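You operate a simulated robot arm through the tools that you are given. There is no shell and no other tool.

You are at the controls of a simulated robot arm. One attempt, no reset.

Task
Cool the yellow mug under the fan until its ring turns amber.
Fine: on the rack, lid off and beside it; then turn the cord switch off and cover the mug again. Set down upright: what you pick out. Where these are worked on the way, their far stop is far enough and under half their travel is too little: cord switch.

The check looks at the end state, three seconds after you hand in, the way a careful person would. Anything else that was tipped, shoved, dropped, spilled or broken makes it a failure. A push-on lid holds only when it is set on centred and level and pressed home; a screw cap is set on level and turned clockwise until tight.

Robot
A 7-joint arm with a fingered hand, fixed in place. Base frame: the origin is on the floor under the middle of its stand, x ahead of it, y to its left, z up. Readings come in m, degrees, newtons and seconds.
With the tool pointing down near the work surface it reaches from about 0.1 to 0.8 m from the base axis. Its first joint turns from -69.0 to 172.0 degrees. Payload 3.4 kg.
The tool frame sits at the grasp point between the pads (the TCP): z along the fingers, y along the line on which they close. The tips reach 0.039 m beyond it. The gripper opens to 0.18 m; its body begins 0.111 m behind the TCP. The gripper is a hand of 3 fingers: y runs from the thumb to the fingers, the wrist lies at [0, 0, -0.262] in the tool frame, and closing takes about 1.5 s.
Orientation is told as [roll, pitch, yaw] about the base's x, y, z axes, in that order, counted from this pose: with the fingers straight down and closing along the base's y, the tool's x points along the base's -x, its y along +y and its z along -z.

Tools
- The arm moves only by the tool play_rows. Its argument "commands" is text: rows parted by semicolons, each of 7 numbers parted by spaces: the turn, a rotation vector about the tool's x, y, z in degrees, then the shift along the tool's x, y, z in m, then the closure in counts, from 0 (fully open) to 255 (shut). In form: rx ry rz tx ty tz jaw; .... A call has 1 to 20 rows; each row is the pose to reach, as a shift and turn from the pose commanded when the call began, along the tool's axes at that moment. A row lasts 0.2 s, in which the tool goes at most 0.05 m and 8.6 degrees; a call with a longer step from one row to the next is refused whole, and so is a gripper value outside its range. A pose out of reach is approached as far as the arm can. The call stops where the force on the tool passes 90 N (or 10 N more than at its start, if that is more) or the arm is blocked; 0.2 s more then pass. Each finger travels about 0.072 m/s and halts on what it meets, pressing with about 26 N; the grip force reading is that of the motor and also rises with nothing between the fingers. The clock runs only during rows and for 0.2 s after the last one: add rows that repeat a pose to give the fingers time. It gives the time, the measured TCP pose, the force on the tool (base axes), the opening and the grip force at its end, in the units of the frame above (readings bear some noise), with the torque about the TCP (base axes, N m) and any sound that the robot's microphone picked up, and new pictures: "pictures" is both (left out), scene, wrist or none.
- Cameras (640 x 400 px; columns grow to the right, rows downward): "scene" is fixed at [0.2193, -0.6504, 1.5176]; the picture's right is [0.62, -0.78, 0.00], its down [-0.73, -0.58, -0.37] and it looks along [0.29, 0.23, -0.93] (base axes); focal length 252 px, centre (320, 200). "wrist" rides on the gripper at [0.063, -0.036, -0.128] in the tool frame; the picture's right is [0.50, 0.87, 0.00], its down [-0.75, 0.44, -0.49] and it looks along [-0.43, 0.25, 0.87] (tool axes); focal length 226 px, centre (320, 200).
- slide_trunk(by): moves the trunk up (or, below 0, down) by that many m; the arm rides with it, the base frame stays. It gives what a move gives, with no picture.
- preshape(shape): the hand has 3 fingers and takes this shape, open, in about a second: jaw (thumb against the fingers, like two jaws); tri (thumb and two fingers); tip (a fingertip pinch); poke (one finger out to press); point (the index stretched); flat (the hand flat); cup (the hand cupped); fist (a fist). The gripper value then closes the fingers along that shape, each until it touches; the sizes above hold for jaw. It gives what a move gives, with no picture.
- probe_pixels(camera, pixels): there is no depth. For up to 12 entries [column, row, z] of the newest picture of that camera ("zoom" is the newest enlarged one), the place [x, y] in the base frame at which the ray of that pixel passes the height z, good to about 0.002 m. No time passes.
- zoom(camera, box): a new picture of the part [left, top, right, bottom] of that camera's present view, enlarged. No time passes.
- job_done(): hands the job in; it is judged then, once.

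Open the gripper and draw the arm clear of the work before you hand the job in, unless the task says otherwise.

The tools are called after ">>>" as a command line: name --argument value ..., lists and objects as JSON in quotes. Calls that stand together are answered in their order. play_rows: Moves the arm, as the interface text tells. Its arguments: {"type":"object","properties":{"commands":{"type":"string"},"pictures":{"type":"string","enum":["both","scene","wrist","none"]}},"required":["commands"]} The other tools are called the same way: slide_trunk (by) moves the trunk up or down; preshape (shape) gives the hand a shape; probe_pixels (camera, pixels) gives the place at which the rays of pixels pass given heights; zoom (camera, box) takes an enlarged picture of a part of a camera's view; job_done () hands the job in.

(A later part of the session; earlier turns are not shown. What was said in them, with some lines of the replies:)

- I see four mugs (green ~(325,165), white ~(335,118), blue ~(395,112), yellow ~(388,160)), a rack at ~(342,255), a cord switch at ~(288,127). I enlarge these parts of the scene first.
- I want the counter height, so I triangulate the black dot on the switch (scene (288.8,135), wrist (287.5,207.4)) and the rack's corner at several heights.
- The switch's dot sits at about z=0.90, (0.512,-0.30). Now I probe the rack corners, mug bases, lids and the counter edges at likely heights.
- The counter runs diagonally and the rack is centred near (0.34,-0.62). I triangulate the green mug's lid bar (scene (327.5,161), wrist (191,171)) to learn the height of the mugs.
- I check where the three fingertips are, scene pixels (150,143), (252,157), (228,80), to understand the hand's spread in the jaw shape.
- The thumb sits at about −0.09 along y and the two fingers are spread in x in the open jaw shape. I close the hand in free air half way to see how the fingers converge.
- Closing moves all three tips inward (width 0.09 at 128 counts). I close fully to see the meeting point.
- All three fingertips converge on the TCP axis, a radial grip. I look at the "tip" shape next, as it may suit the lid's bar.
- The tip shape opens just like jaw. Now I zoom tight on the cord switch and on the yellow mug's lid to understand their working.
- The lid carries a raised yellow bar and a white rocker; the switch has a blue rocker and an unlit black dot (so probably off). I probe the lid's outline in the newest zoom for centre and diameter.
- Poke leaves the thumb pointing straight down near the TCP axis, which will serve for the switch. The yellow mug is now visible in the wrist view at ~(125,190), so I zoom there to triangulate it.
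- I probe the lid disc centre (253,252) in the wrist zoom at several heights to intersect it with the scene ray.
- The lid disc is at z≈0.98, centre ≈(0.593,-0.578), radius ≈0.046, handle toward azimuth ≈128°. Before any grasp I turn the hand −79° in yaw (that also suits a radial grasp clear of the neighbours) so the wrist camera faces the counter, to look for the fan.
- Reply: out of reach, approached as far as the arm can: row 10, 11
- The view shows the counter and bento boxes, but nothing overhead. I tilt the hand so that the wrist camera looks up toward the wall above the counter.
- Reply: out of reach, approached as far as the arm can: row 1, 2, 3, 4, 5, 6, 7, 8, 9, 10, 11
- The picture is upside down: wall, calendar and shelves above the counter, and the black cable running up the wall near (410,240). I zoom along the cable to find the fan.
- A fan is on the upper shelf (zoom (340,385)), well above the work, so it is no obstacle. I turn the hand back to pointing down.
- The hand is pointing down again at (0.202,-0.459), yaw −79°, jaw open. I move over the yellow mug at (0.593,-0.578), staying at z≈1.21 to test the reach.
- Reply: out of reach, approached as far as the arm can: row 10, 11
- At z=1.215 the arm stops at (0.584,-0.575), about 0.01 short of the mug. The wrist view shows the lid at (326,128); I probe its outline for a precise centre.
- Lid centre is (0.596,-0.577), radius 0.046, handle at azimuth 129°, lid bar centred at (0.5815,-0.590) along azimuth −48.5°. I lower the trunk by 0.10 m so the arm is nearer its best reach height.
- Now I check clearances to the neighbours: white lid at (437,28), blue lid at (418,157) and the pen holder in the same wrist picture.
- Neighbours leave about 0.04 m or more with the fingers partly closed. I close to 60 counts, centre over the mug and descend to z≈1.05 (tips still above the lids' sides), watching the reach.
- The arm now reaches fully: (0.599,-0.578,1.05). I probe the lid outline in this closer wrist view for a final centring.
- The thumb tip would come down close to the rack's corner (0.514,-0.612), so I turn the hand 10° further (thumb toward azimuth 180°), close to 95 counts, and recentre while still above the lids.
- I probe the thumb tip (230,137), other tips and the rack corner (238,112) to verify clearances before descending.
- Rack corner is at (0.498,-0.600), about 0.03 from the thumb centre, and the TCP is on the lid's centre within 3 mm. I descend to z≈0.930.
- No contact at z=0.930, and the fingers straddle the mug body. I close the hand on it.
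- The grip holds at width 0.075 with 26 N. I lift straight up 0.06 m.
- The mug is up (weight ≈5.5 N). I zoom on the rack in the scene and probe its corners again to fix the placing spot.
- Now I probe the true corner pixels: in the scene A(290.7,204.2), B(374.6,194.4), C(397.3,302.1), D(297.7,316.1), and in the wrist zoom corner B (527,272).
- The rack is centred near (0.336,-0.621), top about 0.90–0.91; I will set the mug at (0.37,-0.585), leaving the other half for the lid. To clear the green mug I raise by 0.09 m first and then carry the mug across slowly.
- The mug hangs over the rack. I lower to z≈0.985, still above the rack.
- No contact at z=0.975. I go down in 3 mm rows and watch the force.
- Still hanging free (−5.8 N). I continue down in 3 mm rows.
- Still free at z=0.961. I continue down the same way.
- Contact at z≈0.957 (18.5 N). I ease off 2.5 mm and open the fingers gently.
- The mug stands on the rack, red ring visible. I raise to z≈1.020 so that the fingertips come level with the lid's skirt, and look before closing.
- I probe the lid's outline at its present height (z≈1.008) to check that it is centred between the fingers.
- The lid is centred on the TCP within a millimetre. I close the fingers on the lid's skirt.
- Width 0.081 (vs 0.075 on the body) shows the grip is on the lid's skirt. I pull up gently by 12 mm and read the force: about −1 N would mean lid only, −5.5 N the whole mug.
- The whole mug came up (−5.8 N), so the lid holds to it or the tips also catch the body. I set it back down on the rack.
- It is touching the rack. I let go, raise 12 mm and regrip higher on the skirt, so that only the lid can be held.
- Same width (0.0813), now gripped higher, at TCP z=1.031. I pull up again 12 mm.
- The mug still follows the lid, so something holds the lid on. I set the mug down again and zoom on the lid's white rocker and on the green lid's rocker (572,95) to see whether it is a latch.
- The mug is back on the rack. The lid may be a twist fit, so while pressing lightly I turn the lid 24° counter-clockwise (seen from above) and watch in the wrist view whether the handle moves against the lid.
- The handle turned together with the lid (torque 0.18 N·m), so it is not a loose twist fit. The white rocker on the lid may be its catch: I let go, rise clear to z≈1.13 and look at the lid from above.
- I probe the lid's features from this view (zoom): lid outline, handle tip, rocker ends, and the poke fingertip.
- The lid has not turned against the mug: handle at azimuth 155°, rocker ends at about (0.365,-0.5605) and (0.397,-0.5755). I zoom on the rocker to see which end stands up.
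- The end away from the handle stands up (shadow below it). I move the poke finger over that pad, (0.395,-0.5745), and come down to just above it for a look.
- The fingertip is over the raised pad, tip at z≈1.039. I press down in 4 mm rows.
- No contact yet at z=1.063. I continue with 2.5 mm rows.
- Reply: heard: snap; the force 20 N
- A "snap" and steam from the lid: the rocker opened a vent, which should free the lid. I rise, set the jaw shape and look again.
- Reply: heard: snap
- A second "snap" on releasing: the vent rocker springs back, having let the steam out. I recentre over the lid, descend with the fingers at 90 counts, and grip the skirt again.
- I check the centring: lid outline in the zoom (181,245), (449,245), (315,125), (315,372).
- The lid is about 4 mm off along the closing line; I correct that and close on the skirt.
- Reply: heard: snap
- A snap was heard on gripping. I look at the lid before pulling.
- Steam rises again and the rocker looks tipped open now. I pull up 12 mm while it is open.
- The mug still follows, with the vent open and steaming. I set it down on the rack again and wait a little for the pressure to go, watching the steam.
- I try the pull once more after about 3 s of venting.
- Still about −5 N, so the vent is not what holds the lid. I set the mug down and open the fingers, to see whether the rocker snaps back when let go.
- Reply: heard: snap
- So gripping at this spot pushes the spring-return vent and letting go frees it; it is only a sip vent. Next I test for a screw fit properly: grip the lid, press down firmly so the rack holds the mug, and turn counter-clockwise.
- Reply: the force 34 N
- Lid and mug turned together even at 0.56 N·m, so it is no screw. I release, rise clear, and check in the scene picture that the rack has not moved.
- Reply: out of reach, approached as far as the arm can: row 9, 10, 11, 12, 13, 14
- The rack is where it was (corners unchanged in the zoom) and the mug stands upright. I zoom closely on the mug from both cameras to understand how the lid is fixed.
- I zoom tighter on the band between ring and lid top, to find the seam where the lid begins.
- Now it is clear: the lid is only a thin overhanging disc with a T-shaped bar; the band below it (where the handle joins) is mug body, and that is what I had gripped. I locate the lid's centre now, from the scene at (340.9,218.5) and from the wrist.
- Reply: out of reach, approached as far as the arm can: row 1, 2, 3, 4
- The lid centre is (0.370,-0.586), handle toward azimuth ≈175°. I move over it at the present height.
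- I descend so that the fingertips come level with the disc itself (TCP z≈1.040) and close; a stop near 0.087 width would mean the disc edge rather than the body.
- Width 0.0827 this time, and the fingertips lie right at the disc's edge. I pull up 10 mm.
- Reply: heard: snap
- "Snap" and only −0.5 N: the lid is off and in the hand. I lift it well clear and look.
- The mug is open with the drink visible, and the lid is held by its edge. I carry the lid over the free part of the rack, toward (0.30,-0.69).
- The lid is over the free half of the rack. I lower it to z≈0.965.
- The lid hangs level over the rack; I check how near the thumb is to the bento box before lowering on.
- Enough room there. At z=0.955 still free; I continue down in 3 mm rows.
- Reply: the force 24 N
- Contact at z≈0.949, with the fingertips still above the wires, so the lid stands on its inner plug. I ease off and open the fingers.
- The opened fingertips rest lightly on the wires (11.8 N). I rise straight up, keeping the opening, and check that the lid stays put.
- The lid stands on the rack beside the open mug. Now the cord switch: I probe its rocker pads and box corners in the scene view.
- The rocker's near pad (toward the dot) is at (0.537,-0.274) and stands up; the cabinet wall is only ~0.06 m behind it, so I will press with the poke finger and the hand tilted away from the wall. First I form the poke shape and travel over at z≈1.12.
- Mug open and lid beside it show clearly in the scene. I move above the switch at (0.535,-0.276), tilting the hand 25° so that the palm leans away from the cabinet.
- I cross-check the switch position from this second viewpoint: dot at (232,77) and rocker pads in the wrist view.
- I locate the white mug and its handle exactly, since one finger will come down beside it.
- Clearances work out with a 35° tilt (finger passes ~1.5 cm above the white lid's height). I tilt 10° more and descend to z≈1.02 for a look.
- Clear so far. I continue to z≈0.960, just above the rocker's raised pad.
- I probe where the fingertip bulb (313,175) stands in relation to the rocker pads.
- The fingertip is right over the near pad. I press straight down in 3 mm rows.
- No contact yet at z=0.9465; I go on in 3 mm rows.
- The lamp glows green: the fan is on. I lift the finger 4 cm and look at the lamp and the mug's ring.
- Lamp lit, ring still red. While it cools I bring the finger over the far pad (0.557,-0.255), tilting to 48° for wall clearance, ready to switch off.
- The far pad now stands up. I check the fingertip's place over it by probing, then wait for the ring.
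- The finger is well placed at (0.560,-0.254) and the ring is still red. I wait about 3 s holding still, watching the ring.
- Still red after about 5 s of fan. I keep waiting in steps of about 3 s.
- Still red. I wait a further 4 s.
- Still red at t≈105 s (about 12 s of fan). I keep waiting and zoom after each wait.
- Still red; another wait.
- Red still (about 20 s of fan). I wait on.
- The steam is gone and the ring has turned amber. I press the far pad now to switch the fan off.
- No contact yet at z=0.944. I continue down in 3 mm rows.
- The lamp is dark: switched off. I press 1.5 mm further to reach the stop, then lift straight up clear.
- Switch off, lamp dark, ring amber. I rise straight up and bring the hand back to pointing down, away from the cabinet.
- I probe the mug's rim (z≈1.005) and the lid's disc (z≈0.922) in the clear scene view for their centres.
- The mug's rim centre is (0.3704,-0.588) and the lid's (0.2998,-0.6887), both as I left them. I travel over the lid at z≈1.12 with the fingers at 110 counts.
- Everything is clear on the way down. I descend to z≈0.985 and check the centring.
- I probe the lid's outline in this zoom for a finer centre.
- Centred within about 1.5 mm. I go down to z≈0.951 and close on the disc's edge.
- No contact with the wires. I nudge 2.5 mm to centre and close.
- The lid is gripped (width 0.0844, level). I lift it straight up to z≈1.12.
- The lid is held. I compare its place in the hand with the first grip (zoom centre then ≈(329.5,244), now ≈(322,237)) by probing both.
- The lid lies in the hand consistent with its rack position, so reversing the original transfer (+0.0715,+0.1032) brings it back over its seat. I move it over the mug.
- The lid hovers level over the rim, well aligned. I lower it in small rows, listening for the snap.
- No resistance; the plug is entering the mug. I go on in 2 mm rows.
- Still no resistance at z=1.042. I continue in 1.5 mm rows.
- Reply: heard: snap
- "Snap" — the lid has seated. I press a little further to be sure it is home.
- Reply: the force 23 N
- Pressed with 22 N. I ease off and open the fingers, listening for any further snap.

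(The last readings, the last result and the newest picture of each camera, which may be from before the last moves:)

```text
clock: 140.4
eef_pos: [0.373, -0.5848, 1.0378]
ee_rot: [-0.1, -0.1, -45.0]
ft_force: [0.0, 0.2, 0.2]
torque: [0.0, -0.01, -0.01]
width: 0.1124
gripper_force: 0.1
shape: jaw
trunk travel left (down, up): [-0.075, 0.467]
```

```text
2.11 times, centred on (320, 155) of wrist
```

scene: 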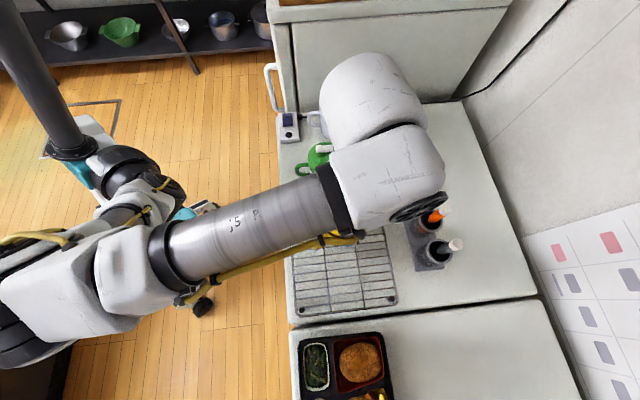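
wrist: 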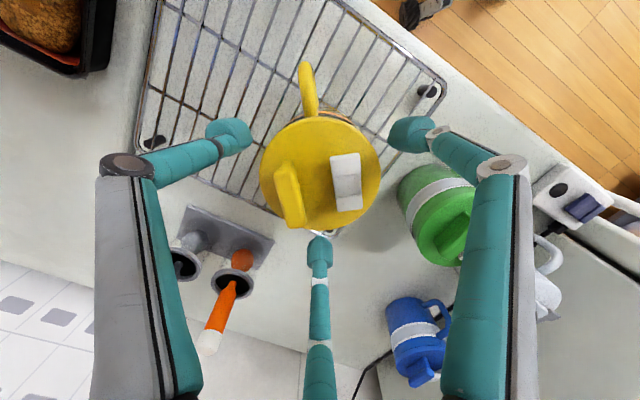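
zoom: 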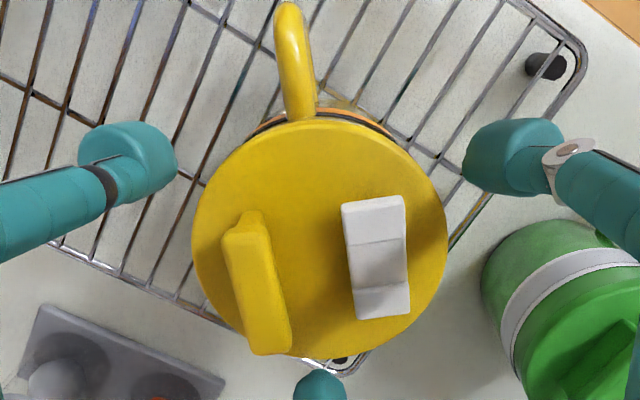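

No snap on letting go, so the lid stays seated. I rise and move aside to view the mug in the scene camera.

>>> play_rows --commands "0 0 0 0 0 -0.01 95; 0 0 0 0 0 -0.03 95; 0 0 0 0 0 -0.06 95; 0 0 0 0 0 -0.085 95; 0 0 0 0.01 0.04 -0.085 95; 0 0 0 0.02 0.085 -0.085 95; 0 0 0 0.03 0.13 -0.085 95; 0 0 0 0.04 0.175 -0.085 95; 0 0 0 0.05 0.22 -0.085 95; 0 0 0 0.05 0.22 -0.085 95" --pictures "both"

>>> zoom --camera "scene" --box '[310, 185, 375, 255]'

>>> zoom --camera "wrist" --box '[0, 0, 240, 200]'

```text
clock: 142.6
eef_pos: [0.4913, -0.393, 1.1252]
ee_rot: [0.0, -0.2, -45.0]
ft_force: [0.1, 0.6, 1.0]
torque: [0.0, -0.02, -0.01]
width: 0.1122
gripper_force: 0.0
shape: jaw
trunk travel left (down, up): [-0.075, 0.467]
```

scene: 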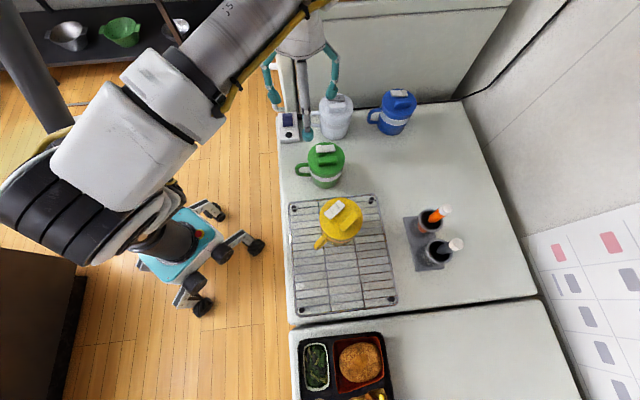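
wrist: 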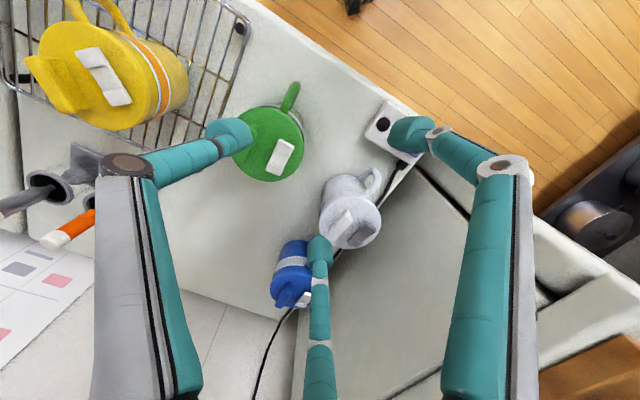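

```text
5.71 times, centred on (342, 220) of scene
```

zoom: 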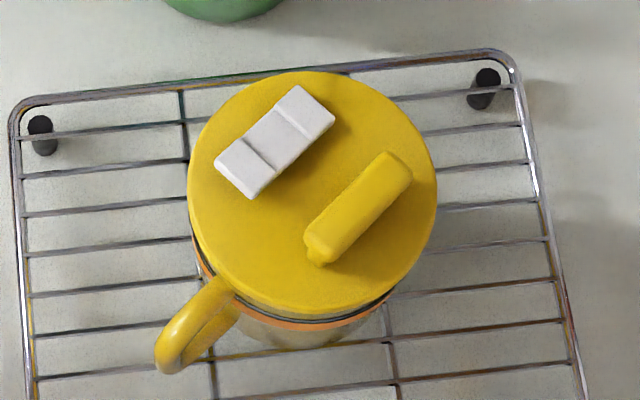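

```text
2.00 times, centred on (120, 100) of wrist
```

zoom: 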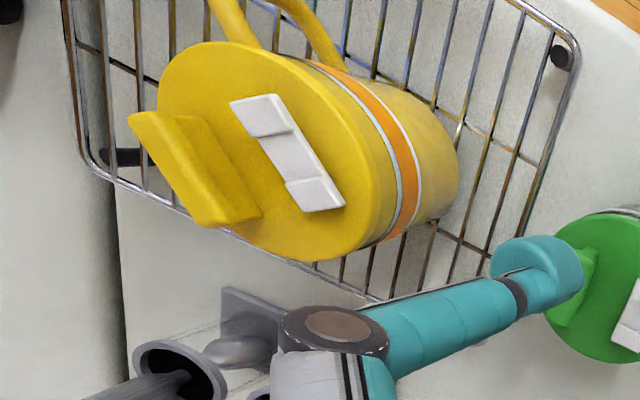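

The lid sits level with an amber ring below. I look closer at the seam between lid and body in the wrist view.

>>> zoom --camera "wrist" --box '[100, 20, 200, 130]'

>>> zoom --camera "wrist" --box '[230, 80, 330, 190]'

```text
3.64 times, centred on (150, 75) of wrist
```

zoom: 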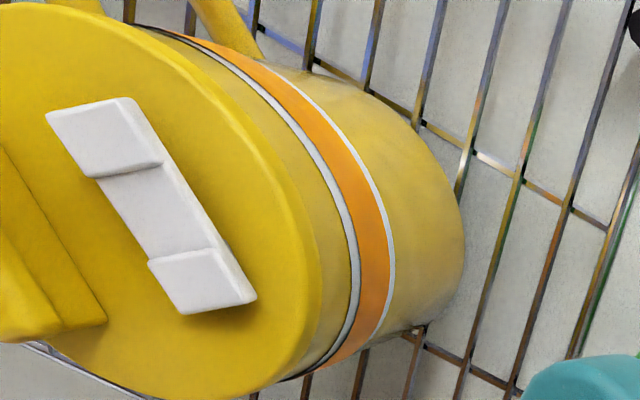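

```text
3.64 times, centred on (280, 135) of wrist
```

zoom: 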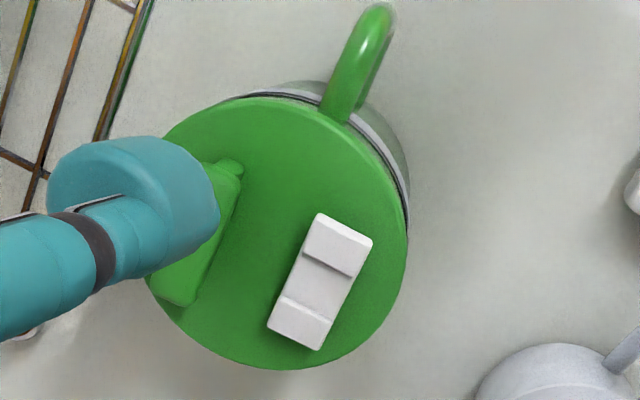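

The disc lies flush on the body all round, as on the other mugs. I verify the switch, then draw the arm clear in front of the counter and open the hand.

>>> play_rows --commands "0 0 0 0.0325 -0.0156 -0.01 95; 0 0 0 0.065 -0.0311 -0.02 95; 0 0 0 0.0975 -0.0467 -0.03 95; 0 0 0 0.13 -0.0622 -0.03 95; 0 0 0 0.1626 -0.0778 -0.03 60; 0 0 0 0.1626 -0.0778 -0.03 0; 0 0 0 0.1626 -0.0778 -0.03 0; 0 0 0 0.1626 -0.0778 -0.03 0" --pictures "both"

>>> zoom --camera "scene" --box '[270, 90, 420, 190]'

>>> zoom --camera "scene" --box '[272, 105, 312, 150]'

>>> zoom --camera "scene" --box '[280, 185, 410, 325]'

```text
clock: 144.4
eef_pos: [0.3219, -0.3333, 1.1529]
ee_rot: [-0.1, -0.1, -45.0]
ft_force: [0.4, -0.5, -0.8]
torque: [-0.02, 0.01, -0.02]
width: 0.1798
gripper_force: 0.0
shape: jaw
trunk travel left (down, up): [-0.075, 0.467]
```

scene: 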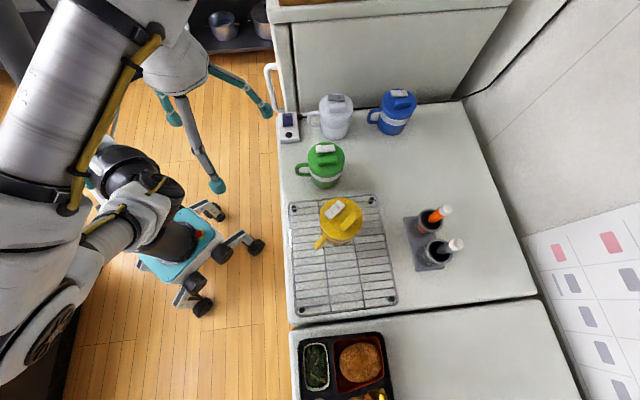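
wrist: 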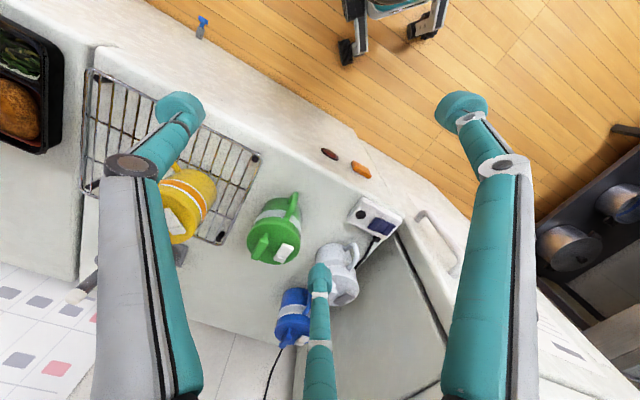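

```text
4.00 times, centred on (345, 140) of scene
```

zoom: 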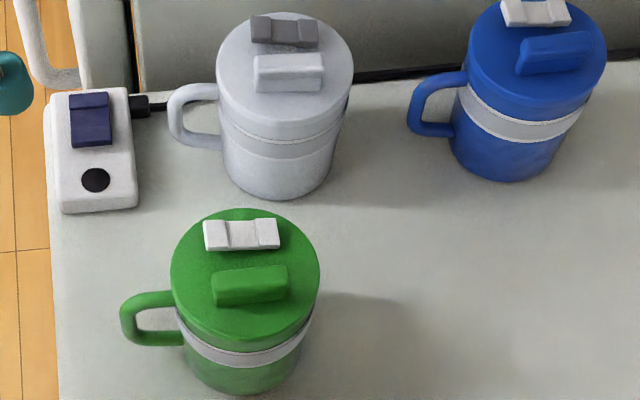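

```text
8.89 times, centred on (292, 128) of scene
```

zoom: 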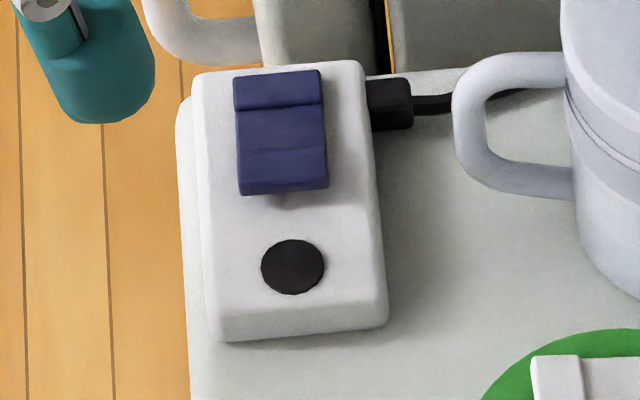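

```text
2.86 times, centred on (345, 255) of scene
```

zoom: 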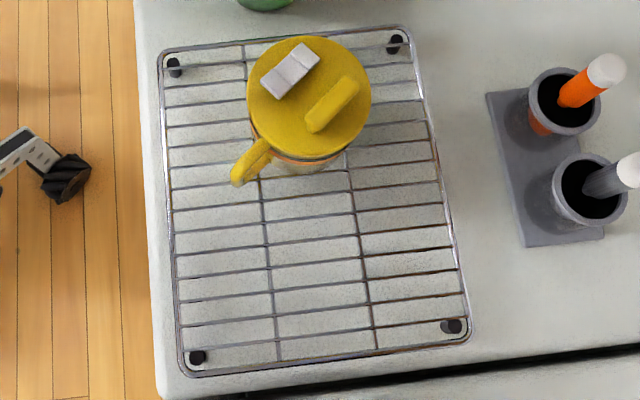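

Nothing else has moved: the switch is off with its lamp dark, the yellow mug stands upright and covered on the rack with an amber ring, and the hand is open and clear. I hand the job in.

>>> job_done

```text
The job is handed in.
```

The yellow mug is cooled to amber, covered again and standing upright on the rack. The cord switch is off and the job is handed in; the check's result has not come back to me.

- **Cooling:** I moved the mug to the rack and set its lid beside it. The fan ran about 25 seconds, until the steam stopped and the ring turned amber.
- **Switch:** I pressed the rocker back to off, and its lamp is dark. It looks the same as at the start.
- **Lid:** It snapped back into place and I pressed it down with about 22 N. It lies flush and level all round.
- **Before the lid came off:** My first grips caught the mug body below the lid, so I lifted and turned the mug on the rack a few times. Its handle now points a different way. I also pressed the white rocker on the lid once; it snapped, let out steam and sprang back.
- **Everything else:** In the last pictures the rack, the other mugs and the pen holder are where they started. The hand is open and clear of the counter.
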